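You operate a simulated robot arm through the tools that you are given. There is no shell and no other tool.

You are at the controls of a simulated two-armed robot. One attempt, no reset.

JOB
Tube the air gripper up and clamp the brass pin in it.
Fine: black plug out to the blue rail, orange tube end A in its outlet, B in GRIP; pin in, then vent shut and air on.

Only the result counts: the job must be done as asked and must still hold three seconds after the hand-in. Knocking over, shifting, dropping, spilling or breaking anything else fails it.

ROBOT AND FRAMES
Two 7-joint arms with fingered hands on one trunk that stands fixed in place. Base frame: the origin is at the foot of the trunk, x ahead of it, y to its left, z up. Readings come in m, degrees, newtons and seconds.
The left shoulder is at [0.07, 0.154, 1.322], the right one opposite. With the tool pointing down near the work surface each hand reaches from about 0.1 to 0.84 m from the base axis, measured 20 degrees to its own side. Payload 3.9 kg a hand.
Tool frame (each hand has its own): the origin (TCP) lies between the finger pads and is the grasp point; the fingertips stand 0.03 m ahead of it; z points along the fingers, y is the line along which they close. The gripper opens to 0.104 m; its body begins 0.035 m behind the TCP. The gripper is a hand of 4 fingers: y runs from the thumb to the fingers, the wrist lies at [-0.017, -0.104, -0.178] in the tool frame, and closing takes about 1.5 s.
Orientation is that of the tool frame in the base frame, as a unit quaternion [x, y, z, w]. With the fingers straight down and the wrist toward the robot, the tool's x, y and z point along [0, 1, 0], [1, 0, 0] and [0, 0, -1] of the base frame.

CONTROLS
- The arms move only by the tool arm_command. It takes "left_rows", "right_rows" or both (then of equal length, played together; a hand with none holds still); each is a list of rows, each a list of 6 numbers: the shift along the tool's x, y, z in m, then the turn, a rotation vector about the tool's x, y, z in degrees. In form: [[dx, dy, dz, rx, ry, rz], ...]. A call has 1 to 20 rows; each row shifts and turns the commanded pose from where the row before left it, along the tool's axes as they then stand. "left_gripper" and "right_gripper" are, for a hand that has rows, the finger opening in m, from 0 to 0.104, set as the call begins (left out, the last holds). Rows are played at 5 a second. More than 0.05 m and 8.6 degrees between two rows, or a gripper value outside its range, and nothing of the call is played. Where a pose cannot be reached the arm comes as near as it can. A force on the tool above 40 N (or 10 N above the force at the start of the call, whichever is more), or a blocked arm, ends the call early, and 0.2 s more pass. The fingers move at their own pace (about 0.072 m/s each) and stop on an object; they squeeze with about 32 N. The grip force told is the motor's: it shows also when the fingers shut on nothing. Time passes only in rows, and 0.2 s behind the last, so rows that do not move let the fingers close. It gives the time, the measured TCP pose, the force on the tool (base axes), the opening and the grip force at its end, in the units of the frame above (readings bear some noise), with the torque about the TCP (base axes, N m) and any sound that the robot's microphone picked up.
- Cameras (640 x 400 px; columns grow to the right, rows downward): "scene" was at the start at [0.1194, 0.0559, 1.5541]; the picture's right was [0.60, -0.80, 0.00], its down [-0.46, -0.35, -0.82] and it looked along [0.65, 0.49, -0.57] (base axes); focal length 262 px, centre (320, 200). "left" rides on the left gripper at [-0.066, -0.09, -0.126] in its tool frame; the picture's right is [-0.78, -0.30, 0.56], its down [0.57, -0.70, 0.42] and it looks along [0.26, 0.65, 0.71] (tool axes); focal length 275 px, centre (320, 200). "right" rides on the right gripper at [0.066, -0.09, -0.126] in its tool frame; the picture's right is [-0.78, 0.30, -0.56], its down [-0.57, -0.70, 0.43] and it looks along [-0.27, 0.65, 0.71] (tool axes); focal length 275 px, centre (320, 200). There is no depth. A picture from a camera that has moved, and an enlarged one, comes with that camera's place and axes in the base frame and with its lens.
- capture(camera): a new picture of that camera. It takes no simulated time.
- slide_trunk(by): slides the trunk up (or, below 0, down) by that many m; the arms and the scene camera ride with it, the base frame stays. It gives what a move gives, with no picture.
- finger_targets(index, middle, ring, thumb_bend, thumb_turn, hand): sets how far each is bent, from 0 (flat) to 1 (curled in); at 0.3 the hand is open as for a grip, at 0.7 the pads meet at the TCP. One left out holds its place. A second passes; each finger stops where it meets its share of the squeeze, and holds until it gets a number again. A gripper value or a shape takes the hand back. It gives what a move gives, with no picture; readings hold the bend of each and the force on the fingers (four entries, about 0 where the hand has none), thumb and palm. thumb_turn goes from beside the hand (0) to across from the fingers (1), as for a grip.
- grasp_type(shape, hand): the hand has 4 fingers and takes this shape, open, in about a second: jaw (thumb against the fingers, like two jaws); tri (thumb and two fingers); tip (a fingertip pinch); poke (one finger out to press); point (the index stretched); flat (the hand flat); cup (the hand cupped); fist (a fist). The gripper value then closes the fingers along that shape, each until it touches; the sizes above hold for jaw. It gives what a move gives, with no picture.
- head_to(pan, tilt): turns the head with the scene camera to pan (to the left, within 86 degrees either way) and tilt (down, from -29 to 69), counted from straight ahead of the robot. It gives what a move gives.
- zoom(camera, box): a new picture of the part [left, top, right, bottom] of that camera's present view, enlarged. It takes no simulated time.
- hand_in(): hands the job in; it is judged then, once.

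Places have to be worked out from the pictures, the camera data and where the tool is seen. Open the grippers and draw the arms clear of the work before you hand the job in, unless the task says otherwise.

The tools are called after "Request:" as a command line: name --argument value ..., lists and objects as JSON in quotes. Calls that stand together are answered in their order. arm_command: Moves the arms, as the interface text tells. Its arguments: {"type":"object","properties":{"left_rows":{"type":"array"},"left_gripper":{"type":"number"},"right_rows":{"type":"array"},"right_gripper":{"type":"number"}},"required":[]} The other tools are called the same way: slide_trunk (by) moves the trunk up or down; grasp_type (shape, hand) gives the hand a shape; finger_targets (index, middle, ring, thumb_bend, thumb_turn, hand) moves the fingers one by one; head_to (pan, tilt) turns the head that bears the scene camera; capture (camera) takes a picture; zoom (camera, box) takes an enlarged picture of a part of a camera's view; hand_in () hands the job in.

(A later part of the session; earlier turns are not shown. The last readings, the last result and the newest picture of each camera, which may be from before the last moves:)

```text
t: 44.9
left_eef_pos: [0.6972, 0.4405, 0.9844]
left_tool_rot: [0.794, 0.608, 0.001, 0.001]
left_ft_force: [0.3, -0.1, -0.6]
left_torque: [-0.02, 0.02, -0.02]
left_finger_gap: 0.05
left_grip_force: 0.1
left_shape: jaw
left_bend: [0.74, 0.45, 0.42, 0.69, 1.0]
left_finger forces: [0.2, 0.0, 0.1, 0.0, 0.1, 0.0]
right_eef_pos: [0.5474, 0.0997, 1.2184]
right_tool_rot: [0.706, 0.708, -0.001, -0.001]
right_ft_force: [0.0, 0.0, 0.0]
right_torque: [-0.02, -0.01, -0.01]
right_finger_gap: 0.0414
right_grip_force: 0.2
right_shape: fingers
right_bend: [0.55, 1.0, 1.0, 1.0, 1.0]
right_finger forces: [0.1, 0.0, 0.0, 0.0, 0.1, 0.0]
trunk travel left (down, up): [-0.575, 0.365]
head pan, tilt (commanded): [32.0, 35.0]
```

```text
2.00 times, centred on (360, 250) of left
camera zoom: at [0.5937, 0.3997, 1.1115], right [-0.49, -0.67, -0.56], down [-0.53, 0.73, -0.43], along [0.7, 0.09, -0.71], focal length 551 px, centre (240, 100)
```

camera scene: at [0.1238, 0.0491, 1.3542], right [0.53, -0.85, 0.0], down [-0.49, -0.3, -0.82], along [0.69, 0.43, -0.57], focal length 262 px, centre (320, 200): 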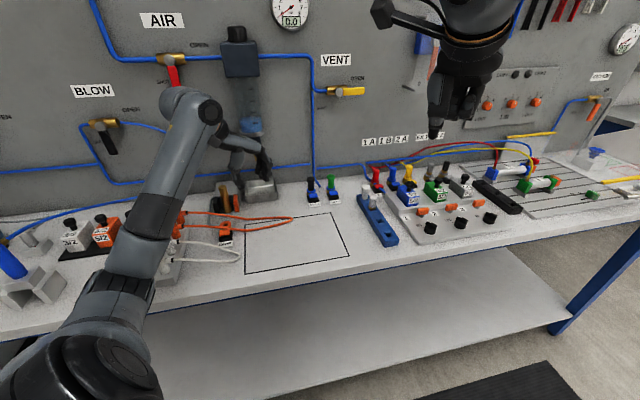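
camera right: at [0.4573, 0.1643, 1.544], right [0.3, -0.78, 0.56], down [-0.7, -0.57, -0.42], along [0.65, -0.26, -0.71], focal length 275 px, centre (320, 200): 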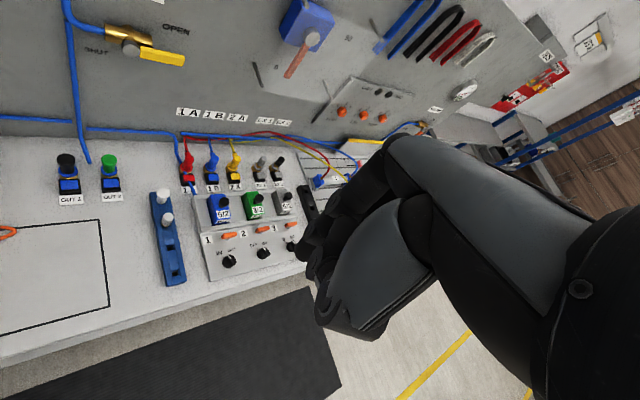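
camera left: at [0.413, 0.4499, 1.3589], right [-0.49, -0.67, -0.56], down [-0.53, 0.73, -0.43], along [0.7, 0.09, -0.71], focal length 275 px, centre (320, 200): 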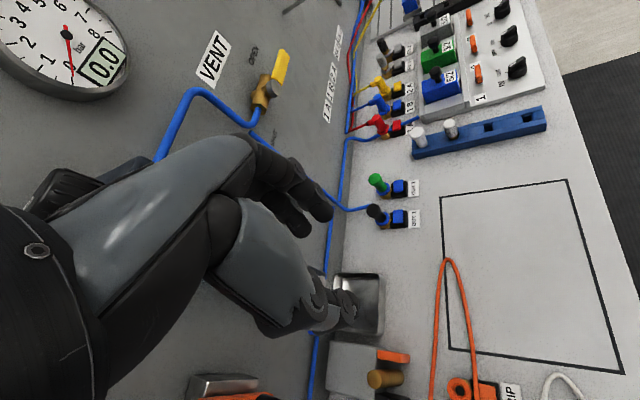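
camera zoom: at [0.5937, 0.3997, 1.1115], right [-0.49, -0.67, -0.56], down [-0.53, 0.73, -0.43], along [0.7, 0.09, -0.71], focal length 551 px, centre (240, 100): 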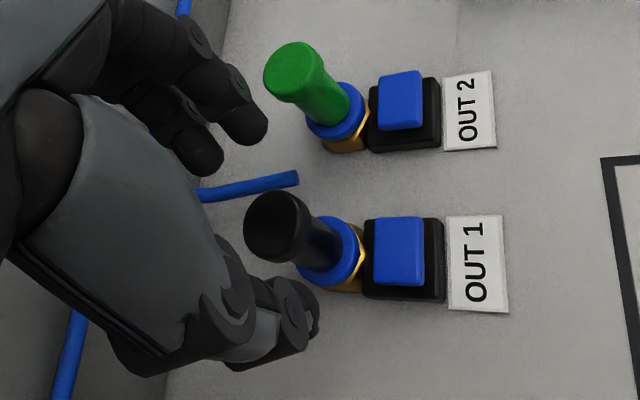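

Aligned as before. I lower to grip height and close on the cap.

Request:
arm_command --left_rows '[[0, 0, 0.008, 0, 0, 0], [0, 0, 0.0065, 0, 0, 0], [0, 0, 0, 0, 0, 0]]'

Request:
arm_command --left_rows '[[0, 0, 0, 0, 0, 0], [0, 0, 0, 0, 0, 0], [0, 0, 0, 0, 0, 0], [0, 0, 0, 0, 0, 0], [0, 0, 0, 0, 0, 0], [0, 0, 0, 0, 0, 0]]' --left_gripper 0.0

Request:
zoom --camera "left" --box '[240, 150, 480, 350]'

```text
t: 45.7
left_eef_pos: [0.6978, 0.4405, 0.9711]
left_tool_rot: [0.793, 0.609, 0.0, 0.0]
left_ft_force: [0.4, -1.6, -0.6]
left_torque: [-0.02, -0.05, 0.01]
left_finger_gap: 0.0499
left_grip_force: 0.0
left_shape: jaw
left_bend: [0.74, 0.45, 0.42, 0.69, 1.0]
left_finger forces: [0.0, 0.0, 0.0, 0.1, 0.1, 0.0]
right_eef_pos: [0.5479, 0.0996, 1.2185]
right_tool_rot: [0.707, 0.708, 0.0, 0.0]
right_ft_force: [-0.2, -0.2, -1.2]
right_torque: [0.01, 0.0, -0.01]
right_finger_gap: 0.0416
right_grip_force: 0.0
right_shape: fingers
right_bend: [0.55, 1.0, 1.0, 1.0, 1.0]
right_finger forces: [0.0, 0.1, 0.0, 0.0, 0.0, 0.0]
trunk travel left (down, up): [-0.575, 0.365]
head pan, tilt (commanded): [32.0, 35.0]
```

```text
t: 47.1
left_eef_pos: [0.6975, 0.4398, 0.9711]
left_tool_rot: [0.793, 0.609, 0.001, 0.002]
left_ft_force: [3.4, -1.5, 2.6]
left_torque: [-0.1, -0.24, 0.03]
left_finger_gap: 0.0029
left_grip_force: 32.7
left_shape: jaw
left_bend: [0.69, 0.65, 0.7, 0.7, 1.0]
left_finger forces: [17.5, 12.6, 0.1, 0.0, 24.3, 0.0]
right_eef_pos: [0.5473, 0.0993, 1.2186]
right_tool_rot: [0.707, 0.707, 0.0, -0.001]
right_ft_force: [-1.0, 0.1, 0.5]
right_torque: [-0.02, 0.02, -0.03]
right_finger_gap: 0.041
right_grip_force: 0.0
right_shape: fingers
right_bend: [0.55, 1.0, 1.0, 1.0, 1.0]
right_finger forces: [0.0, 0.0, 0.0, 0.0, 0.0, 0.1]
trunk travel left (down, up): [-0.575, 0.365]
head pan, tilt (commanded): [32.0, 35.0]
```

```text
2.00 times, centred on (360, 250) of left
camera zoom: at [0.5942, 0.4, 1.0977], right [-0.49, -0.67, -0.56], down [-0.53, 0.73, -0.43], along [0.7, 0.09, -0.71], focal length 551 px, centre (240, 100)
```

zoom: 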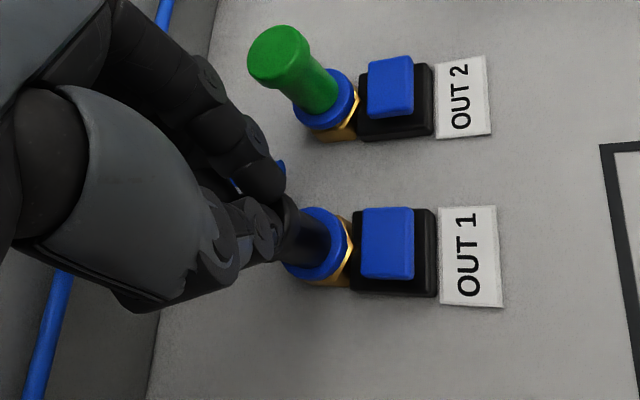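

The plug is gripped again and the pad (centre ≈ (0.679, 0.418), z≈0.90) is free. Now I turn the right hand to point toward it (yaw 52.5°, tilt 25°) and bring the index to a waiting spot about 8 cm short of the pad.

Request:
arm_command --right_rows '[[0, 0, 0, 0, 0, -7.5], [0, 0, 0, 0, 0, -7.5], [0, 0, 0, 0, 0, -7.5], [0, 0, 0, 0, 0, -7.5], [0, 0, 0, 0, 0, -7.5], [0, 0, 0, 0, 0, -7.5], [0, 0, 0, 0, 0, -7.5], [0, 0, 0, -8.333, 0, 0], [0, 0, 0, -8.333, 0, 0], [0, 0, 0, -8.333, 0, 0], [0.0099, 0.0113, 0.0423, 0, 0, 0], [0.0099, 0.0113, 0.0423, 0, 0, 0], [0.0099, 0.0113, 0.0423, 0, 0, 0], [0.0099, 0.0113, 0.0423, 0, 0, 0], [0.0099, 0.0113, 0.0423, 0, 0, 0], [0.0099, 0.0113, 0.0423, 0, 0, 0], [0, 0, 0, 0, 0, 0]]'

Request:
capture --camera "scene"

Request:
capture --camera "right"

Request:
capture --camera "left"

```text
t: 50.7
left_eef_pos: [0.6979, 0.4407, 0.9715]
left_tool_rot: [0.793, 0.609, 0.0, 0.0]
left_ft_force: [1.6, 0.5, 4.9]
left_torque: [-0.05, -0.16, 0.04]
left_finger_gap: 0.0024
left_grip_force: 32.2
left_shape: jaw
left_bend: [0.7, 0.65, 0.7, 0.71, 1.0]
left_finger forces: [17.6, 14.1, 0.0, 0.0, 24.3, 0.0]
right_eef_pos: [0.6142, 0.2629, 1.0144]
right_tool_rot: [0.343, 0.914, 0.203, 0.076]
right_ft_force: [-0.4, 0.6, -0.1]
right_torque: [0.04, 0.04, 0.01]
right_finger_gap: 0.0414
right_grip_force: 0.1
right_shape: fingers
right_bend: [0.55, 1.0, 1.0, 1.0, 1.0]
right_finger forces: [0.0, 0.1, 0.0, 0.0, 0.1, 0.1]
right hand out of reach, approached as far as the arm can: row 7
trunk travel left (down, up): [-0.575, 0.365]
head pan, tilt (commanded): [32.0, 35.0]
```

```text
taken
camera scene: at [0.1237, 0.0475, 1.3542], right [0.53, -0.85, 0.0], down [-0.49, -0.3, -0.82], along [0.69, 0.43, -0.57], focal length 262 px, centre (320, 200)
```

scene: 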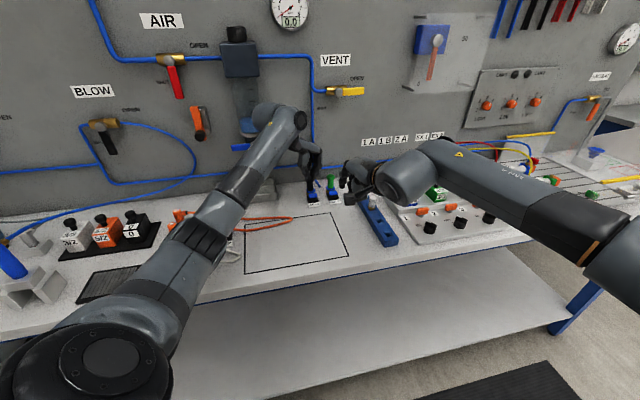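

```text
taken
camera right: at [0.4748, 0.2043, 1.0909], right [0.61, -0.49, 0.63], down [0.13, -0.72, -0.68], along [0.78, 0.5, -0.37], focal length 275 px, centre (320, 200)
```

right: 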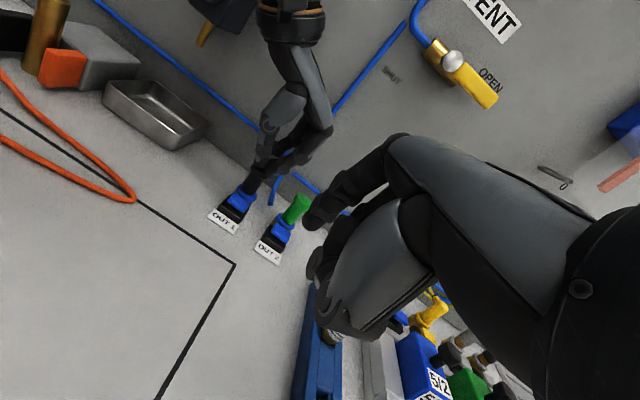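

```text
taken
camera left: at [0.5937, 0.3997, 1.0977], right [-0.49, -0.67, -0.56], down [-0.53, 0.73, -0.42], along [0.7, 0.09, -0.71], focal length 275 px, centre (320, 200)
```

left: 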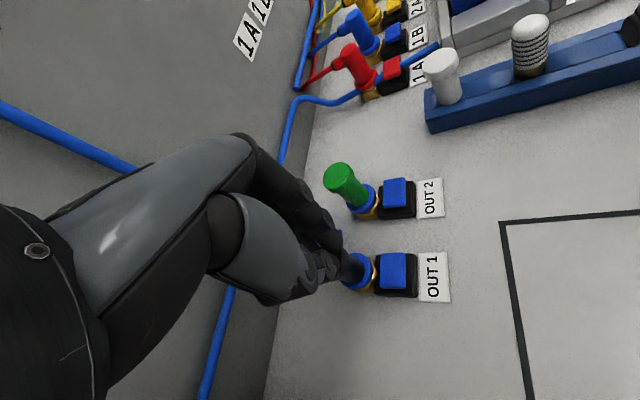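

Right yaw came out at 49° with the tip about 13 cm short; at that angle the curled ring knuckle would pass too close to the green plug. I change to yaw ≈39° and tilt 40°, then move in 60% of the way at height and look.

Request:
arm_command --right_rows '[[0, 0, 0, 0, -2.1, 4.5], [0, 0, 0, 0, -2.1, 4.5], [0, 0, 0, -7.5, 0, 0], [0, 0, 0, -7.5, 0, 0], [0.0175, 0.0092, 0.034, 0, 0, 0], [0.0175, 0.0092, 0.034, 0, 0, 0], [0.007, 0.0037, 0.0135, 0, 0, 0], [0, 0, 0, 0, 0, 0]]'

Request:
capture --camera "right"

Request:
zoom --camera "scene" --box '[250, 90, 430, 250]'

Request:
zoom --camera "left" --box '[300, 120, 560, 340]'

```text
t: 52.5
left_eef_pos: [0.6978, 0.4398, 0.9718]
left_tool_rot: [0.793, 0.609, 0.001, 0.0]
left_ft_force: [1.3, -0.6, 2.6]
left_torque: [-0.07, -0.18, 0.0]
left_finger_gap: 0.0023
left_grip_force: 31.8
left_shape: jaw
left_bend: [0.7, 0.65, 0.7, 0.71, 1.0]
left_finger forces: [19.3, 14.7, 0.1, 0.1, 24.3, 0.1]
right_eef_pos: [0.6408, 0.3387, 0.9695]
right_tool_rot: [0.405, 0.848, 0.309, 0.146]
right_ft_force: [-0.3, 0.3, -0.2]
right_torque: [0.02, -0.01, 0.01]
right_finger_gap: 0.0414
right_grip_force: 0.0
right_shape: fingers
right_bend: [0.55, 1.0, 1.0, 1.0, 1.0]
right_finger forces: [0.0, 0.1, 0.0, 0.0, 0.1, 0.1]
trunk travel left (down, up): [-0.575, 0.365]
head pan, tilt (commanded): [32.0, 35.0]
```

```text
taken
camera right: at [0.4829, 0.2961, 1.0074], right [0.39, -0.69, 0.62], down [0.15, -0.61, -0.78], along [0.91, 0.39, -0.13], focal length 275 px, centre (320, 200)
```

right: 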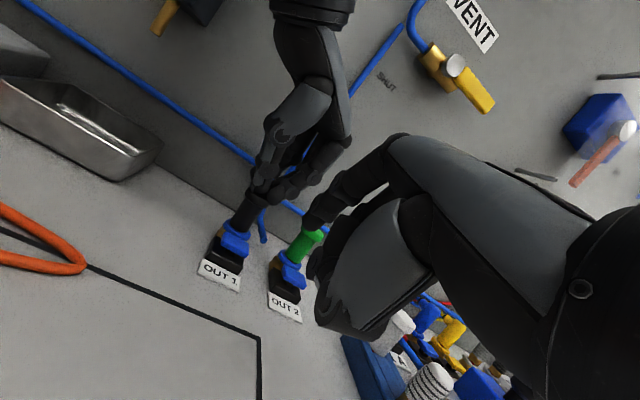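

```text
2.50 times, centred on (340, 170) of scene
camera zoom: at [0.1239, 0.0482, 1.3542], right [0.53, -0.85, 0.0], down [-0.49, -0.3, -0.82], along [0.69, 0.43, -0.57], focal length 654 px, centre (270, 275)
```

zoom: 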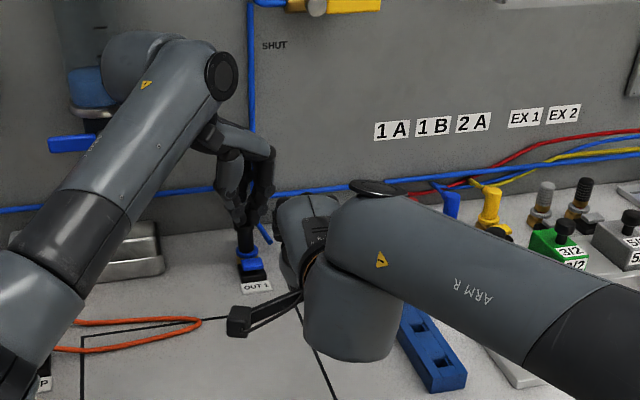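

```text
1.82 times, centred on (430, 230) of left
camera zoom: at [0.5939, 0.4, 1.0977], right [-0.49, -0.67, -0.56], down [-0.53, 0.73, -0.43], along [0.7, 0.09, -0.71], focal length 500 px, centre (120, 146)
```

zoom: 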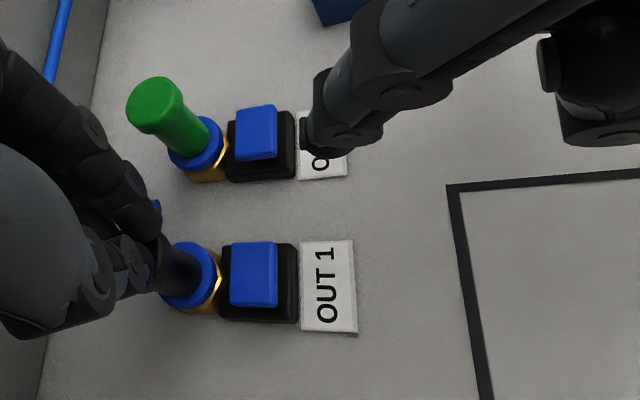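

The left camera sees the right hand arriving over OUT 2's label. I zoom there to tell which part is the index tip.

Request:
zoom --camera "left" --box '[400, 100, 600, 240]'

Request:
zoom --camera "right" --box '[200, 150, 440, 340]'

```text
2.86 times, centred on (500, 170) of left
camera zoom: at [0.5939, 0.4, 1.0977], right [-0.49, -0.67, -0.56], down [-0.53, 0.73, -0.43], along [0.7, 0.09, -0.71], focal length 786 px, centre (-194, 286)
```

zoom: 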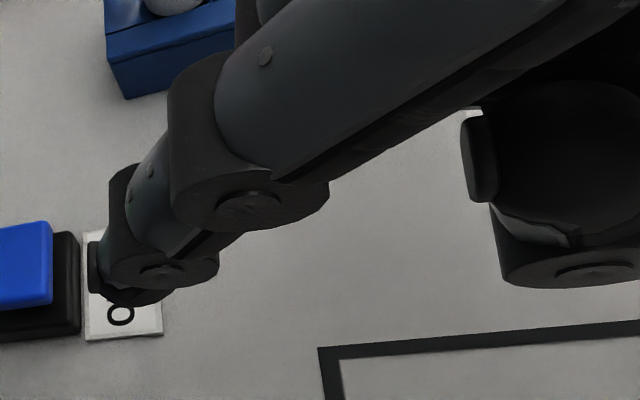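

```text
2.11 times, centred on (320, 245) of right
camera zoom: at [0.4829, 0.2961, 1.0074], right [0.39, -0.69, 0.62], down [0.15, -0.61, -0.78], along [0.91, 0.39, -0.13], focal length 580 px, centre (320, 105)
```

zoom: 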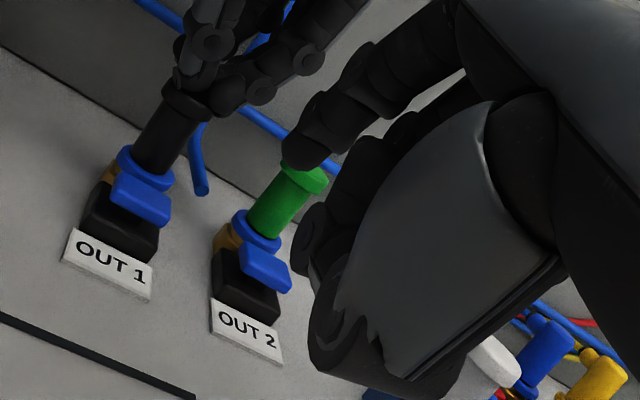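

Triangulating from both wrist cameras puts the index tip at (0.676, 0.373, 0.960). I shift it 4.5 cm sideways over the pad while staying ~4 cm above it, then check.

Request:
arm_command --right_rows '[[0.0113, 0.0042, 0.0101, 0, 0, 0], [0.0113, 0.0042, 0.0101, 0, 0, 0], [0.0113, 0.0042, 0.0101, 0, 0, 0], [0, 0, 0, 0, 0, 0]]'

Request:
zoom --camera "left" --box '[300, 180, 500, 320]'

Request:
zoom --camera "right" --box '[200, 150, 440, 340]'

```text
t: 53.5
left_eef_pos: [0.6966, 0.4429, 0.972]
left_tool_rot: [0.793, 0.609, 0.001, 0.001]
left_ft_force: [4.1, -3.7, 2.9]
left_torque: [-0.18, -0.16, -0.01]
left_finger_gap: 0.0021
left_grip_force: 32.4
left_shape: jaw
left_bend: [0.71, 0.67, 0.7, 0.76, 1.0]
left_finger forces: [0.1, 0.1, 0.0, 0.0, 0.0, 0.0]
right_eef_pos: [0.7378, 0.2859, 0.9709]
right_tool_rot: [0.471, 0.808, 0.303, 0.182]
right_ft_force: [0.3, 0.1, 0.0]
right_torque: [-0.04, -0.06, 0.01]
right_finger_gap: 0.0412
right_grip_force: 0.1
right_shape: fingers
right_bend: [0.55, 1.0, 1.0, 1.0, 1.0]
right_finger forces: [0.0, 0.1, 0.0, 0.0, 0.0, 0.0]
trunk travel left (down, up): [-0.575, 0.365]
head pan, tilt (commanded): [32.0, 35.0]
stopped in row 4 (right hand): the arm was blocked; the commanded pose is now the measured one
```

```text
2.86 times, centred on (400, 250) of left
camera zoom: at [0.5932, 0.4014, 1.0977], right [-0.48, -0.67, -0.56], down [-0.53, 0.73, -0.43], along [0.7, 0.09, -0.71], focal length 786 px, centre (91, 57)
```

zoom: 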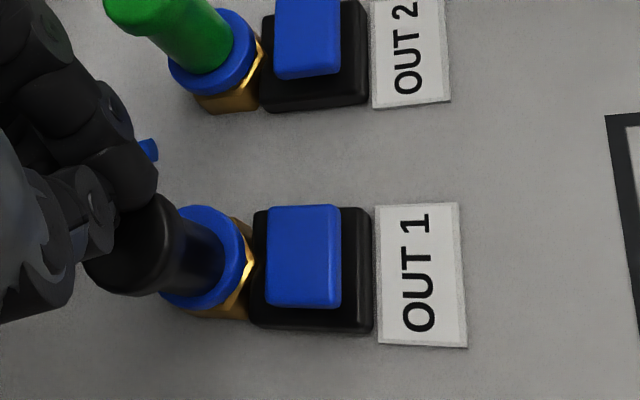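

```text
2.11 times, centred on (320, 245) of right
camera zoom: at [0.5748, 0.2694, 1.0047], right [0.25, -0.74, 0.62], down [0.07, -0.63, -0.78], along [0.97, 0.24, -0.11], focal length 580 px, centre (320, 105)
```

zoom: 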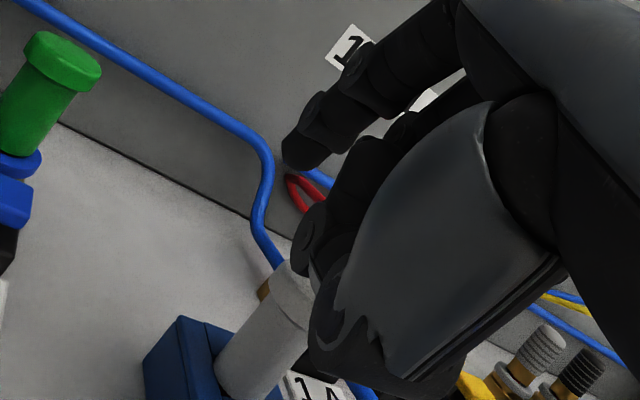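

The right arm was blocked and ended up swung to the right at (0.738, 0.286), and the left fingers lost the plug cap. I stop and look at everything before moving again.

Request:
capture --camera "scene"

Request:
capture --camera "right"

Request:
capture --camera "left"

Request:
zoom --camera "scene" --box '[280, 110, 480, 260]'

```text
taken
camera scene: at [0.1237, 0.0494, 1.3541], right [0.53, -0.85, 0.0], down [-0.49, -0.3, -0.82], along [0.69, 0.43, -0.57], focal length 262 px, centre (320, 200)
```

scene: 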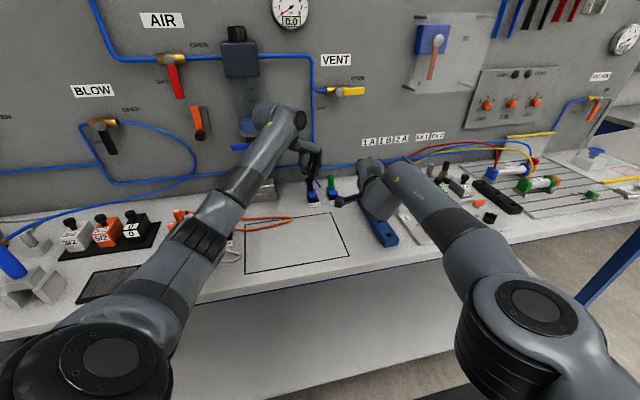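

```text
taken
camera right: at [0.5748, 0.2694, 1.0047], right [0.25, -0.74, 0.62], down [0.07, -0.63, -0.78], along [0.97, 0.24, -0.11], focal length 275 px, centre (320, 200)
```

right: 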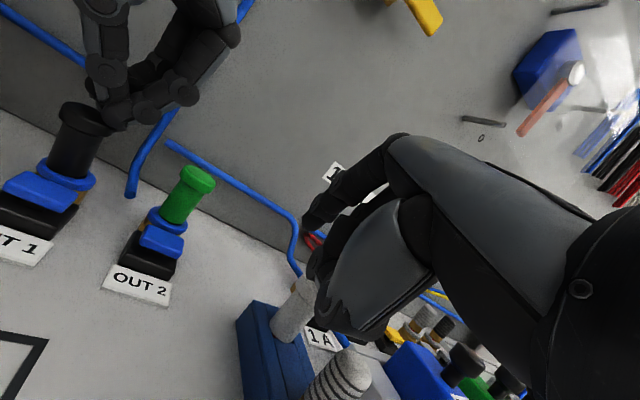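

```text
taken
camera left: at [0.5932, 0.4014, 1.0977], right [-0.48, -0.67, -0.56], down [-0.53, 0.73, -0.43], along [0.7, 0.09, -0.71], focal length 275 px, centre (320, 200)
```

left: 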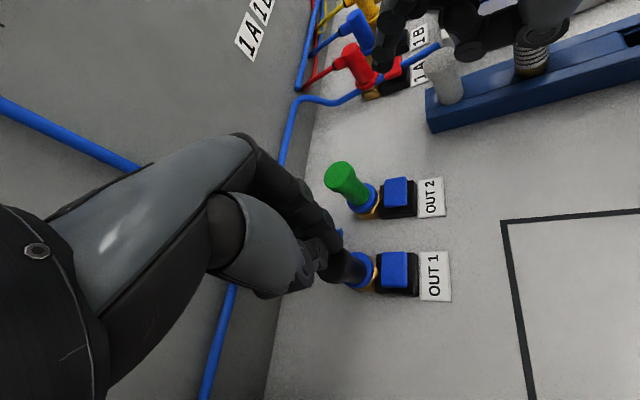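

```text
2.67 times, centred on (380, 185) of scene
camera zoom: at [0.1237, 0.0494, 1.3541], right [0.53, -0.85, 0.0], down [-0.49, -0.3, -0.82], along [0.69, 0.43, -0.57], focal length 698 px, centre (160, 240)
```

zoom: 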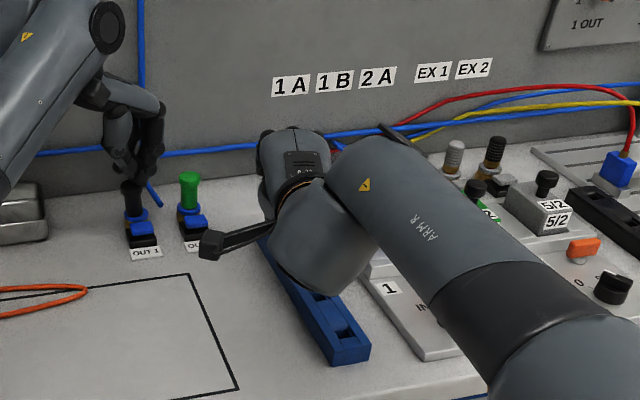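

The right arm changed its elbow posture and now hangs low over the panel. I turn the head right to see where the elbow and forearm are before moving anything.

Request:
head_to --pan 5 --tilt 45

Request:
capture --camera "scene"

```text
t: 54.4
left_eef_pos: [0.6975, 0.4407, 0.972]
left_tool_rot: [0.793, 0.609, 0.0, 0.0]
left_ft_force: [1.1, -1.6, 3.0]
left_torque: [-0.04, -0.05, 0.04]
left_finger_gap: 0.0018
left_grip_force: 31.5
left_shape: jaw
left_bend: [0.71, 0.67, 0.7, 0.76, 1.0]
left_finger forces: [0.0, 0.1, 0.0, 0.0, 0.0, 0.0]
right_eef_pos: [0.7346, 0.2907, 0.9759]
right_tool_rot: [0.467, 0.81, 0.305, 0.181]
right_ft_force: [0.0, -0.1, -0.3]
right_torque: [-0.01, 0.01, 0.02]
right_finger_gap: 0.0414
right_grip_force: 0.0
right_shape: fingers
right_bend: [0.55, 1.0, 1.0, 1.0, 1.0]
right_finger forces: [0.0, 0.0, 0.0, 0.1, 0.0, 0.0]
trunk travel left (down, up): [-0.575, 0.365]
head pan, tilt (commanded): [5.0, 45.0]
```

```text
taken
camera scene: at [0.13, 0.0091, 1.3394], right [0.09, -1.0, 0.0], down [-0.7, -0.06, -0.71], along [0.7, 0.06, -0.71], focal length 262 px, centre (320, 200)
```

scene: 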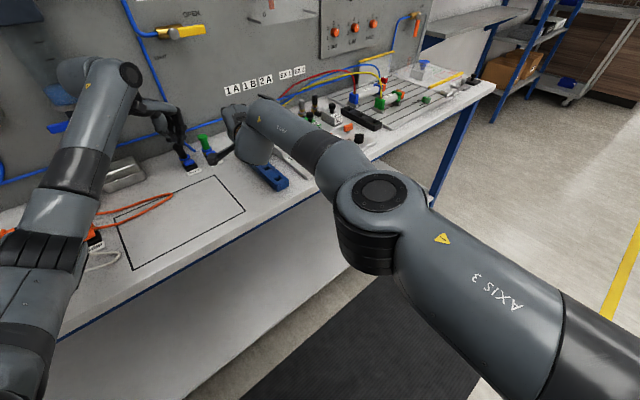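

The right elbow hangs in front of the bench edge. I zoom on the rail/panel area to check that nothing was moved.

Request:
zoom --camera "scene" --box '[170, 70, 400, 210]'

Request:
zoom --camera "left" --box '[320, 0, 640, 200]'

Request:
zoom --camera "right" --box '[200, 180, 500, 400]'

```text
2.78 times, centred on (285, 140) of scene
camera zoom: at [0.13, 0.0091, 1.3394], right [0.09, -1.0, 0.0], down [-0.7, -0.06, -0.71], along [0.7, 0.06, -0.71], focal length 728 px, centre (417, 367)
```

zoom: 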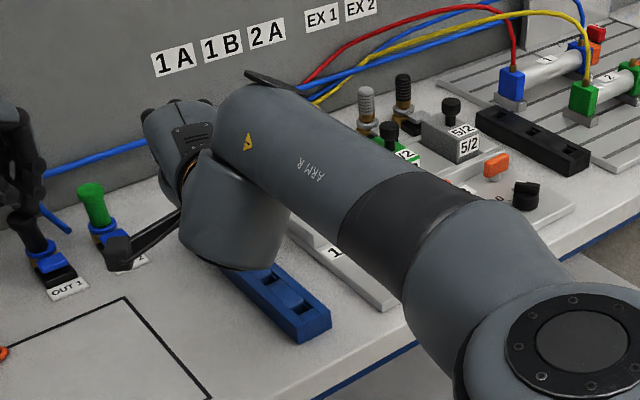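

```text
2.00 times, centred on (480, 100) of left
camera zoom: at [0.5936, 0.4004, 1.0977], right [-0.49, -0.67, -0.56], down [-0.53, 0.73, -0.42], along [0.7, 0.09, -0.71], focal length 551 px, centre (0, 400)
```

zoom: 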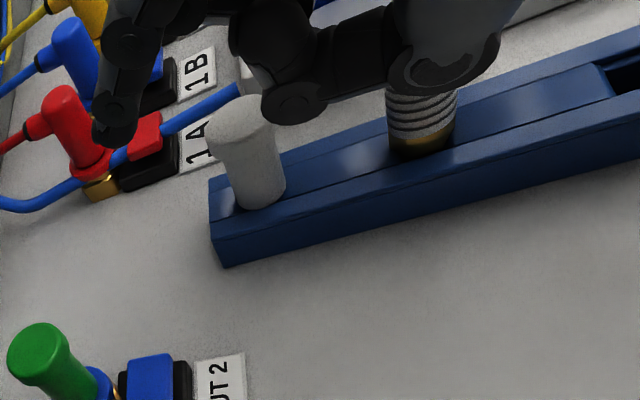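

```text
1.82 times, centred on (350, 290) of right
camera zoom: at [0.5718, 0.2724, 1.0087], right [0.25, -0.74, 0.62], down [0.08, -0.62, -0.78], along [0.96, 0.25, -0.1], focal length 500 px, centre (266, 36)
```

zoom: 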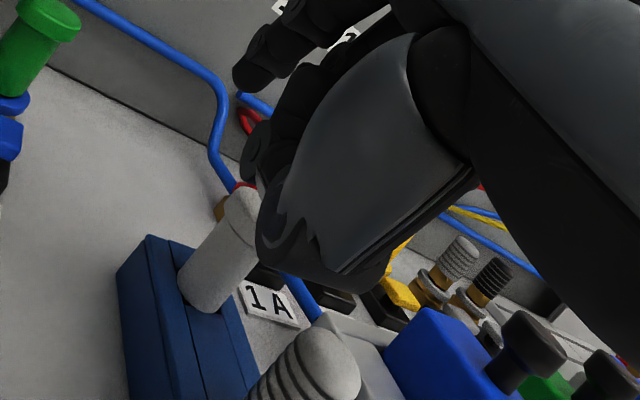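

Nothing looks displaced: the rail plugs and 1A are upright. I raise the right hand straight up 12 cm in small rows to clear the panel.

Request:
arm_command --right_rows '[[0, 0.0066, -0.0075, 0, 0, 0], [0, 0.0133, -0.015, 0, 0, 0], [0, 0.0133, -0.015, 0, 0, 0], [0, 0.0133, -0.015, 0, 0, 0], [0, 0.0133, -0.015, 0, 0, 0], [0, 0.0133, -0.015, 0, 0, 0], [0, 0.0133, -0.015, 0, 0, 0], [0, 0, 0, 0, 0, 0]]'

Request:
capture --camera "scene"

Request:
capture --camera "right"

```text
t: 56.2
left_eef_pos: [0.6975, 0.4407, 0.9711]
left_tool_rot: [0.793, 0.609, 0.001, 0.0]
left_ft_force: [1.0, -0.5, 3.8]
left_torque: [-0.01, -0.07, -0.03]
left_finger_gap: 0.0018
left_grip_force: 31.5
left_shape: jaw
left_bend: [0.71, 0.67, 0.7, 0.76, 1.0]
left_finger forces: [0.1, 0.1, 0.0, 0.0, 0.1, 0.1]
right_eef_pos: [0.7305, 0.2964, 1.1029]
right_tool_rot: [0.465, 0.812, 0.305, 0.181]
right_ft_force: [0.6, -0.1, -0.9]
right_torque: [0.0, -0.01, 0.01]
right_finger_gap: 0.0412
right_grip_force: 0.1
right_shape: fingers
right_bend: [0.55, 1.0, 1.0, 1.0, 1.0]
right_finger forces: [0.0, 0.0, 0.0, 0.0, 0.1, 0.0]
trunk travel left (down, up): [-0.575, 0.365]
head pan, tilt (commanded): [5.0, 45.0]
```

```text
taken
camera scene: at [0.13, 0.0089, 1.3394], right [0.09, -1.0, 0.0], down [-0.7, -0.06, -0.71], along [0.7, 0.06, -0.71], focal length 262 px, centre (320, 200)
```

scene: 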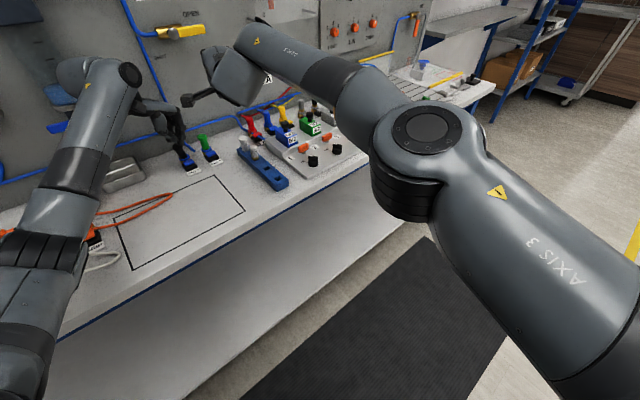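

```text
taken
camera right: at [0.5664, 0.2763, 1.1368], right [0.26, -0.74, 0.62], down [0.08, -0.62, -0.78], along [0.96, 0.25, -0.1], focal length 275 px, centre (320, 200)
```

right: 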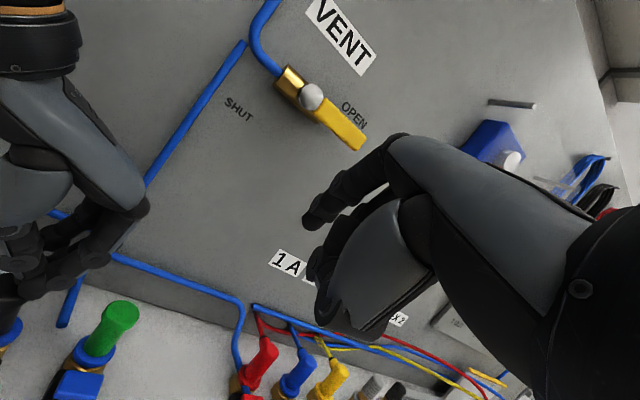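

The right hand is clear now, in a new elbow-low posture that may suit reaching left better. I first free the left hand: open, lift, and draw back as before.

Request:
arm_command --left_rows '[[0, 0, 0, 0, 0, 0], [0, 0, 0, 0, 0, 0], [0, 0, 0, 0, 0, 0], [0, 0, -0.015, 0, 0, 0], [0, 0, -0.025, 0, 0, 0], [0, 0, -0.03, 0, 0, 0], [0, -0.03, -0.03, 0, 0, 0], [0, -0.04, -0.02, 0, 0, 0], [0, -0.04, 0, 0, 0, 0], [0, -0.04, 0, 0, 0, 0], [0, -0.04, 0, 0, 0, 0], [0, 0, 0, 0, 0, 0]]' --left_gripper 0.05

Request:
head_to --pan 30 --tilt 40

Request:
capture --camera "scene"

Request:
zoom --camera "scene" --box '[270, 100, 470, 230]'

```text
t: 58.8
left_eef_pos: [0.514, 0.4876, 1.0927]
left_tool_rot: [0.793, 0.609, 0.0, 0.001]
left_ft_force: [0.7, -0.2, -0.3]
left_torque: [-0.01, 0.02, -0.01]
left_finger_gap: 0.0496
left_grip_force: 0.0
left_shape: jaw
left_bend: [0.74, 0.45, 0.42, 0.69, 1.0]
left_finger forces: [0.0, 0.1, 0.1, 0.0, 0.0, 0.0]
right_eef_pos: [0.7319, 0.2963, 1.1012]
right_tool_rot: [0.465, 0.812, 0.304, 0.18]
right_ft_force: [0.0, -0.2, -0.3]
right_torque: [0.03, 0.01, 0.02]
right_finger_gap: 0.0416
right_grip_force: 0.1
right_shape: fingers
right_bend: [0.55, 1.0, 1.0, 1.0, 1.0]
right_finger forces: [0.1, 0.1, 0.0, 0.0, 0.0, 0.0]
trunk travel left (down, up): [-0.575, 0.365]
head pan, tilt (commanded): [5.0, 45.0]
```

```text
t: 59.7
left_eef_pos: [0.513, 0.4878, 1.0936]
left_tool_rot: [0.794, 0.608, 0.001, -0.001]
left_ft_force: [0.4, 0.0, 0.1]
left_torque: [-0.02, -0.01, 0.01]
left_finger_gap: 0.0498
left_grip_force: 0.1
left_shape: jaw
left_bend: [0.74, 0.45, 0.42, 0.69, 1.0]
left_finger forces: [0.0, 0.0, 0.0, 0.0, 0.1, 0.0]
right_eef_pos: [0.7301, 0.2975, 1.1033]
right_tool_rot: [0.464, 0.812, 0.305, 0.18]
right_ft_force: [0.0, -1.3, 0.4]
right_torque: [-0.01, 0.01, 0.01]
right_finger_gap: 0.0413
right_grip_force: 0.0
right_shape: fingers
right_bend: [0.55, 1.0, 1.0, 1.0, 1.0]
right_finger forces: [0.1, 0.0, 0.0, 0.0, 0.0, 0.1]
trunk travel left (down, up): [-0.575, 0.365]
head pan, tilt (commanded): [30.0, 40.0]
```

```text
taken
camera scene: at [0.1229, 0.0449, 1.3466], right [0.5, -0.87, 0.0], down [-0.56, -0.32, -0.77], along [0.66, 0.38, -0.64], focal length 262 px, centre (320, 200)
```

scene: 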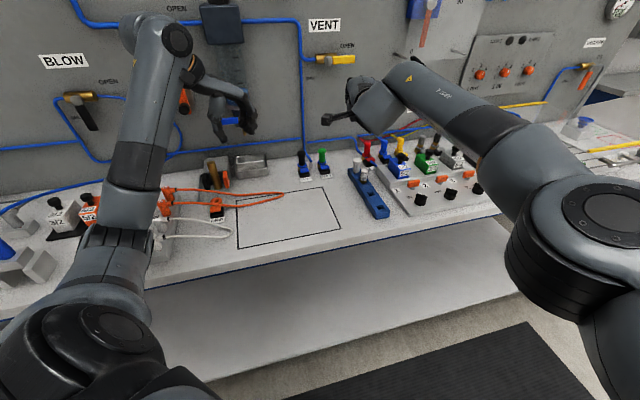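

```text
3.08 times, centred on (370, 165) of scene
camera zoom: at [0.1229, 0.0449, 1.3466], right [0.5, -0.87, 0.0], down [-0.56, -0.32, -0.77], along [0.66, 0.38, -0.64], focal length 805 px, centre (166, 308)
```

zoom: 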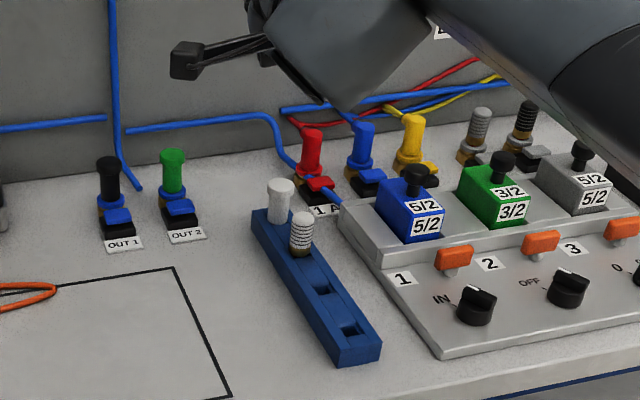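

All parts are where they were. With the left hand away I rehearse the right hand's approach: moving left at height toward a point above the pad, half the way first.

Request:
arm_command --right_rows '[[0.0158, -0.0075, 0.0021, 0, 0, 0], [0.0158, -0.0075, 0.0021, 0, 0, 0], [0.0158, -0.0075, 0.0021, 0, 0, 0], [0.0158, -0.0075, 0.0021, 0, 0, 0], [0, 0, 0, 0, 0, 0]]'

Request:
capture --camera "scene"

```text
t: 60.9
left_eef_pos: [0.5141, 0.4886, 1.0928]
left_tool_rot: [0.793, 0.609, -0.001, 0.0]
left_ft_force: [0.2, 0.0, -0.3]
left_torque: [0.0, 0.03, 0.01]
left_finger_gap: 0.0498
left_grip_force: 0.1
left_shape: jaw
left_bend: [0.74, 0.45, 0.42, 0.69, 1.0]
left_finger forces: [0.0, 0.0, 0.0, 0.0, 0.0, 0.0]
right_eef_pos: [0.6964, 0.3292, 1.0813]
right_tool_rot: [0.474, 0.805, 0.307, 0.182]
right_ft_force: [-0.3, 0.3, 0.1]
right_torque: [0.02, 0.0, 0.04]
right_finger_gap: 0.0415
right_grip_force: 0.1
right_shape: fingers
right_bend: [0.55, 1.0, 1.0, 1.0, 1.0]
right_finger forces: [0.0, 0.1, 0.1, 0.1, 0.1, 0.0]
trunk travel left (down, up): [-0.575, 0.365]
head pan, tilt (commanded): [30.0, 40.0]
```

```text
taken
camera scene: at [0.1231, 0.0449, 1.3466], right [0.5, -0.87, 0.0], down [-0.56, -0.32, -0.77], along [0.66, 0.38, -0.64], focal length 262 px, centre (320, 200)
```

scene: 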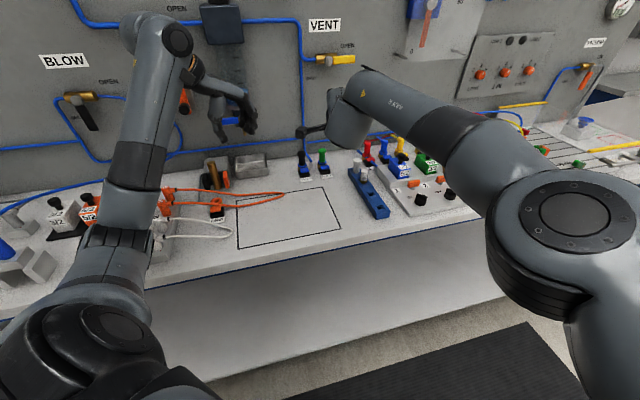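

The arm lags its command by ~2 cm; I let it settle to see whether it is a limit.

Request:
arm_command --right_rows '[[0, 0, 0, 0, 0, 0], [0, 0, 0, 0, 0, 0], [0, 0, 0, 0, 0, 0]]'

```text
t: 61.7
left_eef_pos: [0.5126, 0.4886, 1.0944]
left_tool_rot: [0.793, 0.609, -0.001, 0.001]
left_ft_force: [0.3, 1.0, 0.1]
left_torque: [0.01, 0.03, 0.0]
left_finger_gap: 0.0494
left_grip_force: 0.0
left_shape: jaw
left_bend: [0.74, 0.45, 0.42, 0.69, 1.0]
left_finger forces: [0.0, 0.0, 0.0, 0.1, 0.0, 0.0]
right_eef_pos: [0.6957, 0.3304, 1.0785]
right_tool_rot: [0.474, 0.806, 0.305, 0.182]
right_ft_force: [0.0, 0.1, -0.7]
right_torque: [-0.01, -0.01, -0.02]
right_finger_gap: 0.0414
right_grip_force: 0.1
right_shape: fingers
right_bend: [0.55, 1.0, 1.0, 1.0, 1.0]
right_finger forces: [0.0, 0.0, 0.1, 0.0, 0.1, 0.1]
trunk travel left (down, up): [-0.575, 0.365]
head pan, tilt (commanded): [30.0, 40.0]
```

It stays ~1.8 cm off with no contact force, so a joint limit is in play. To experiment safely I raise the trunk back up 0.2 m (same arm geometry, but far above the bench).

Request:
slide_trunk --by 0.2

Request:
arm_command --right_rows '[[0.0158, -0.0075, 0.0021, 0, 0, 0], [0.0158, -0.0075, 0.0021, 0, 0, 0], [0.0158, -0.0075, 0.0021, 0, 0, 0], [0, 0, 0, 0, 0, 0], [0, 0, 0, 0, 0, 0]]'

Request:
capture --camera "scene"

```text
t: 63.9
left_eef_pos: [0.5136, 0.4882, 1.2924]
left_tool_rot: [0.793, 0.609, 0.0, 0.0]
left_ft_force: [0.6, -0.5, 0.1]
left_torque: [0.03, 0.0, -0.03]
left_finger_gap: 0.0499
left_grip_force: 0.1
left_shape: jaw
left_bend: [0.74, 0.45, 0.42, 0.69, 1.0]
left_finger forces: [0.1, 0.0, 0.0, 0.0, 0.0, 0.1]
right_eef_pos: [0.6946, 0.3312, 1.276]
right_tool_rot: [0.474, 0.806, 0.305, 0.18]
right_ft_force: [0.3, 0.7, 0.1]
right_torque: [-0.01, -0.02, -0.01]
right_finger_gap: 0.0412
right_grip_force: 0.2
right_shape: fingers
right_bend: [0.55, 1.0, 1.0, 1.0, 1.0]
right_finger forces: [0.0, 0.0, 0.0, 0.0, 0.0, 0.0]
trunk travel left (down, up): [-0.775, 0.165]
head pan, tilt (commanded): [30.0, 40.0]
```

```text
t: 64.8
left_eef_pos: [0.5139, 0.4894, 1.292]
left_tool_rot: [0.794, 0.608, 0.0, -0.001]
left_ft_force: [-1.3, 0.3, 0.6]
left_torque: [0.02, 0.03, 0.01]
left_finger_gap: 0.0498
left_grip_force: 0.1
left_shape: jaw
left_bend: [0.74, 0.45, 0.42, 0.69, 1.0]
left_finger forces: [0.0, 0.0, 0.0, 0.0, 0.0, 0.0]
right_eef_pos: [0.7276, 0.2962, 1.2984]
right_tool_rot: [0.522, 0.766, 0.321, 0.197]
right_ft_force: [0.7, 0.4, -0.1]
right_torque: [0.03, -0.02, 0.02]
right_finger_gap: 0.0413
right_grip_force: 0.1
right_shape: fingers
right_bend: [0.55, 1.0, 1.0, 1.0, 1.0]
right_finger forces: [0.0, 0.0, 0.0, 0.0, 0.0, 0.1]
trunk travel left (down, up): [-0.775, 0.165]
head pan, tilt (commanded): [30.0, 40.0]
stopped in row 4 (right hand): the arm was blocked; the commanded pose is now the measured one
```

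```text
taken
camera scene: at [0.1233, 0.0448, 1.5466], right [0.5, -0.87, 0.0], down [-0.56, -0.32, -0.77], along [0.66, 0.38, -0.64], focal length 262 px, centre (320, 200)
```

scene: 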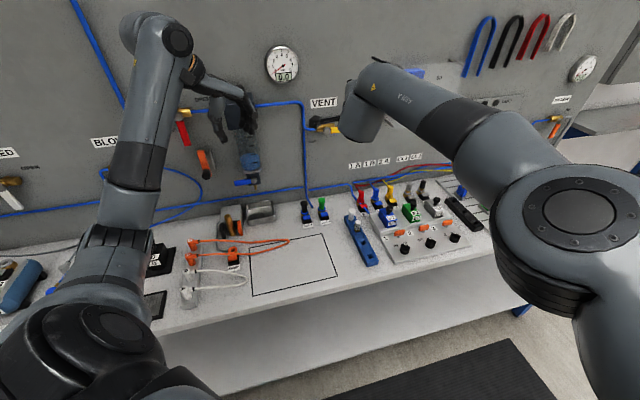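

It swings away again, so the limit is the right wrist crossing too far left (beyond ~41° from its shoulder). A pose with more yaw keeps the wrist further right; I back the hand off to the right, then try yaw ~50° in free air.

Request:
arm_command --right_rows '[[-0.021, -0.0202, -0.0381, 0, 0, 0], [-0.021, -0.0202, -0.0381, 0, 0, 0], [-0.021, -0.0202, -0.0381, 0, 0, 0], [-0.021, -0.0202, -0.0381, 0, 0, 0], [0, 0, 0, 0, 0, 0]]'

Request:
arm_command --right_rows '[[0, 0, 0, 5, 0, 0], [0, 0, 0, 5, 0, 0], [0, 0, 0, 0, 0, 0]]'

Request:
capture --camera "scene"

```text
t: 66.0
left_eef_pos: [0.5142, 0.4897, 1.2943]
left_tool_rot: [0.794, 0.609, 0.0, 0.0]
left_ft_force: [-0.2, 0.4, -0.1]
left_torque: [0.0, -0.03, 0.0]
left_finger_gap: 0.0497
left_grip_force: 0.1
left_shape: jaw
left_bend: [0.74, 0.45, 0.42, 0.69, 1.0]
left_finger forces: [0.1, 0.0, 0.0, 0.0, 0.0, 0.2]
right_eef_pos: [0.604, 0.1572, 1.3501]
right_tool_rot: [0.519, 0.767, 0.321, 0.197]
right_ft_force: [0.0, 1.3, 0.3]
right_torque: [-0.03, 0.0, -0.02]
right_finger_gap: 0.0412
right_grip_force: 0.0
right_shape: fingers
right_bend: [0.55, 1.0, 1.0, 1.0, 1.0]
right_finger forces: [0.1, 0.1, 0.0, 0.1, 0.0, 0.1]
trunk travel left (down, up): [-0.775, 0.165]
head pan, tilt (commanded): [30.0, 40.0]
```

```text
t: 66.8
left_eef_pos: [0.5138, 0.4889, 1.2917]
left_tool_rot: [0.793, 0.609, -0.001, 0.0]
left_ft_force: [0.7, -0.9, -0.9]
left_torque: [-0.03, 0.0, -0.01]
left_finger_gap: 0.0497
left_grip_force: 0.1
left_shape: jaw
left_bend: [0.74, 0.45, 0.42, 0.69, 1.0]
left_finger forces: [0.0, 0.0, 0.0, 0.1, 0.0, 0.2]
right_eef_pos: [0.6052, 0.1602, 1.3504]
right_tool_rot: [0.533, 0.793, 0.252, 0.15]
right_ft_force: [0.0, -0.1, 0.7]
right_torque: [-0.01, -0.01, 0.02]
right_finger_gap: 0.0416
right_grip_force: 0.0
right_shape: fingers
right_bend: [0.55, 1.0, 1.0, 1.0, 1.0]
right_finger forces: [0.1, 0.0, 0.1, 0.0, 0.1, 0.0]
trunk travel left (down, up): [-0.775, 0.165]
head pan, tilt (commanded): [30.0, 40.0]
```

```text
taken
camera scene: at [0.1233, 0.0459, 1.5465], right [0.5, -0.87, 0.0], down [-0.56, -0.32, -0.77], along [0.66, 0.38, -0.64], focal length 262 px, centre (320, 200)
```

scene: 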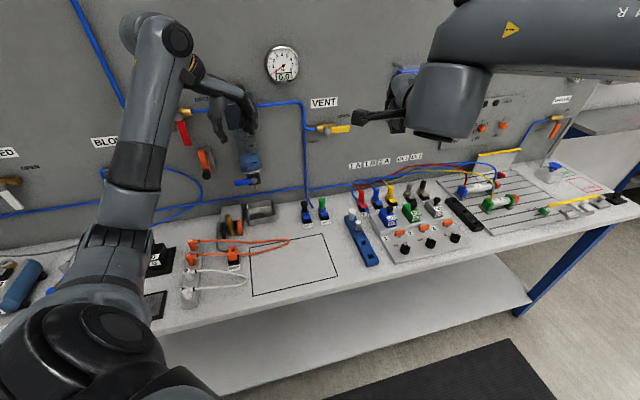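

The right arm is back in its elbow-out posture. I yaw the hand +30° about the vertical here in free air and see whether it tracks.

Request:
arm_command --right_rows '[[0, 0, 0, 0.2, 4.2, -6.2], [0, 0, 0, 0.2, 4.2, -6.2], [0, 0, 0, 0.2, 4.2, -6.2], [0, 0, 0, 0.2, 4.2, -6.2], [0, 0, 0, 0, 0, 0]]'

```text
t: 68.0
left_eef_pos: [0.5119, 0.4886, 1.2943]
left_tool_rot: [0.793, 0.609, 0.0, 0.0]
left_ft_force: [-0.7, 0.6, -0.3]
left_torque: [-0.02, 0.02, -0.01]
left_finger_gap: 0.0496
left_grip_force: 0.0
left_shape: jaw
left_bend: [0.74, 0.45, 0.42, 0.69, 1.0]
left_finger forces: [0.0, 0.0, 0.1, 0.0, 0.0, 0.0]
right_eef_pos: [0.6069, 0.1584, 1.3504]
right_tool_rot: [0.312, 0.903, 0.284, 0.082]
right_ft_force: [-0.7, -0.6, 1.0]
right_torque: [-0.01, 0.03, -0.01]
right_finger_gap: 0.0415
right_grip_force: 0.0
right_shape: fingers
right_bend: [0.55, 1.0, 1.0, 1.0, 1.0]
right_finger forces: [0.0, 0.0, 0.1, 0.1, 0.1, 0.1]
trunk travel left (down, up): [-0.775, 0.165]
head pan, tilt (commanded): [30.0, 40.0]
```

It tracked well (yaw 52°, tilt 34°). Still 0.2 m above the real height, I rehearse the move toward the pad: first half.

Request:
arm_command --right_rows '[[0.0114, 0.006, 0.0358, 0, 0, 0], [0.0114, 0.006, 0.0358, 0, 0, 0], [0.0114, 0.006, 0.0358, 0, 0, 0], [0.0114, 0.006, 0.0358, 0, 0, 0], [0.0114, 0.006, 0.0358, 0, 0, 0], [0, 0, 0, 0, 0, 0]]'

Request:
arm_command --right_rows '[[0.0114, 0.006, 0.0358, 0, 0, 0], [0, 0, 0, 0, 0, 0]]'

Request:
arm_command --right_rows '[[0.0114, 0.006, 0.0358, 0, 0, 0], [0, 0, 0, 0, 0, 0]]'

Request:
arm_command --right_rows '[[0.0114, 0.006, 0.0358, 0, 0, 0], [0, 0, 0, 0, 0, 0]]'

```text
t: 69.4
left_eef_pos: [0.5131, 0.488, 1.2936]
left_tool_rot: [0.794, 0.608, 0.001, 0.001]
left_ft_force: [0.8, 0.8, 0.3]
left_torque: [0.02, 0.0, -0.03]
left_finger_gap: 0.0496
left_grip_force: 0.0
left_shape: jaw
left_bend: [0.74, 0.45, 0.42, 0.69, 1.0]
left_finger forces: [0.1, 0.0, 0.0, 0.0, 0.0, 0.0]
right_eef_pos: [0.6332, 0.2955, 1.2247]
right_tool_rot: [0.31, 0.903, 0.284, 0.081]
right_ft_force: [-0.7, -0.3, -0.1]
right_torque: [-0.02, 0.02, 0.01]
right_finger_gap: 0.0415
right_grip_force: 0.0
right_shape: fingers
right_bend: [0.55, 1.0, 1.0, 1.0, 1.0]
right_finger forces: [0.0, 0.0, 0.1, 0.1, 0.1, 0.0]
trunk travel left (down, up): [-0.775, 0.165]
head pan, tilt (commanded): [30.0, 40.0]
```

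```text
t: 70.0
left_eef_pos: [0.5132, 0.4896, 1.2929]
left_tool_rot: [0.793, 0.609, 0.0, 0.0]
left_ft_force: [-0.3, 0.7, 0.6]
left_torque: [0.04, 0.0, 0.0]
left_finger_gap: 0.0495
left_grip_force: 0.1
left_shape: jaw
left_bend: [0.74, 0.45, 0.42, 0.69, 1.0]
left_finger forces: [0.0, 0.0, 0.0, 0.1, 0.1, 0.1]
right_eef_pos: [0.6384, 0.3226, 1.1998]
right_tool_rot: [0.311, 0.903, 0.284, 0.082]
right_ft_force: [1.0, 0.5, 0.5]
right_torque: [0.01, -0.03, 0.0]
right_finger_gap: 0.0413
right_grip_force: 0.0
right_shape: fingers
right_bend: [0.55, 1.0, 1.0, 1.0, 1.0]
right_finger forces: [0.0, 0.0, 0.1, 0.1, 0.0, 0.0]
trunk travel left (down, up): [-0.775, 0.165]
head pan, tilt (commanded): [30.0, 40.0]
```

```text
t: 70.6
left_eef_pos: [0.5129, 0.4878, 1.2924]
left_tool_rot: [0.794, 0.608, 0.0, 0.0]
left_ft_force: [0.7, -0.9, -0.1]
left_torque: [0.03, 0.02, -0.01]
left_finger_gap: 0.0498
left_grip_force: 0.0
left_shape: jaw
left_bend: [0.74, 0.45, 0.42, 0.69, 1.0]
left_finger forces: [0.0, 0.1, 0.0, 0.0, 0.0, 0.0]
right_eef_pos: [0.6241, 0.3435, 1.1764]
right_tool_rot: [0.32, 0.902, 0.28, 0.078]
right_ft_force: [-0.2, 0.5, -0.5]
right_torque: [0.0, -0.02, -0.01]
right_finger_gap: 0.0415
right_grip_force: 0.0
right_shape: fingers
right_bend: [0.55, 1.0, 1.0, 1.0, 1.0]
right_finger forces: [0.0, 0.0, 0.0, 0.2, 0.0, 0.0]
right hand out of reach, approached as far as the arm can: row 1
trunk travel left (down, up): [-0.775, 0.165]
head pan, tilt (commanded): [30.0, 40.0]
```

```text
t: 71.2
left_eef_pos: [0.5121, 0.4899, 1.293]
left_tool_rot: [0.793, 0.609, -0.001, 0.0]
left_ft_force: [-0.9, 0.5, -0.7]
left_torque: [0.01, 0.0, -0.04]
left_finger_gap: 0.0494
left_grip_force: 0.0
left_shape: jaw
left_bend: [0.74, 0.45, 0.42, 0.69, 1.0]
left_finger forces: [0.0, 0.0, 0.1, 0.1, 0.0, 0.1]
right_eef_pos: [0.6236, 0.3433, 1.1772]
right_tool_rot: [0.32, 0.902, 0.28, 0.079]
right_ft_force: [0.4, 0.1, -0.2]
right_torque: [-0.03, 0.0, 0.03]
right_finger_gap: 0.0412
right_grip_force: 0.0
right_shape: fingers
right_bend: [0.55, 1.0, 1.0, 1.0, 1.0]
right_finger forces: [0.0, 0.0, 0.0, 0.1, 0.0, 0.0]
right hand out of reach, approached as far as the arm can: row 1
trunk travel left (down, up): [-0.775, 0.165]
head pan, tilt (commanded): [30.0, 40.0]
```

With yaw 52° the limit comes at y≈0.34. I back off, turn the hand to yaw ≈67° so the wrist stays further right, and test again.

Request:
arm_command --right_rows '[[-0.0238, -0.0145, -0.035, 0, 0, 0], [-0.0238, -0.0145, -0.035, 0, 0, 0], [0, 0, 0, 0.2, 4.2, -6.2], [0, 0, 0, 0.2, 4.2, -6.2], [0, 0, 0, 0, 0, 0], [0, 0, 0, 0, 0, 0]]'

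```text
t: 72.6
left_eef_pos: [0.512, 0.4901, 1.2934]
left_tool_rot: [0.793, 0.609, 0.0, -0.001]
left_ft_force: [-0.5, -0.6, 0.0]
left_torque: [-0.03, 0.03, 0.0]
left_finger_gap: 0.0499
left_grip_force: 0.1
left_shape: jaw
left_bend: [0.74, 0.45, 0.42, 0.69, 1.0]
left_finger forces: [0.1, 0.0, 0.0, 0.0, 0.0, 0.0]
right_eef_pos: [0.6212, 0.264, 1.2172]
right_tool_rot: [0.189, 0.937, 0.291, 0.045]
right_ft_force: [0.4, 0.2, 0.5]
right_torque: [-0.01, 0.0, -0.01]
right_finger_gap: 0.0413
right_grip_force: 0.1
right_shape: fingers
right_bend: [0.55, 1.0, 1.0, 1.0, 1.0]
right_finger forces: [0.0, 0.0, 0.0, 0.0, 0.0, 0.0]
trunk travel left (down, up): [-0.775, 0.165]
head pan, tilt (commanded): [30.0, 40.0]
```

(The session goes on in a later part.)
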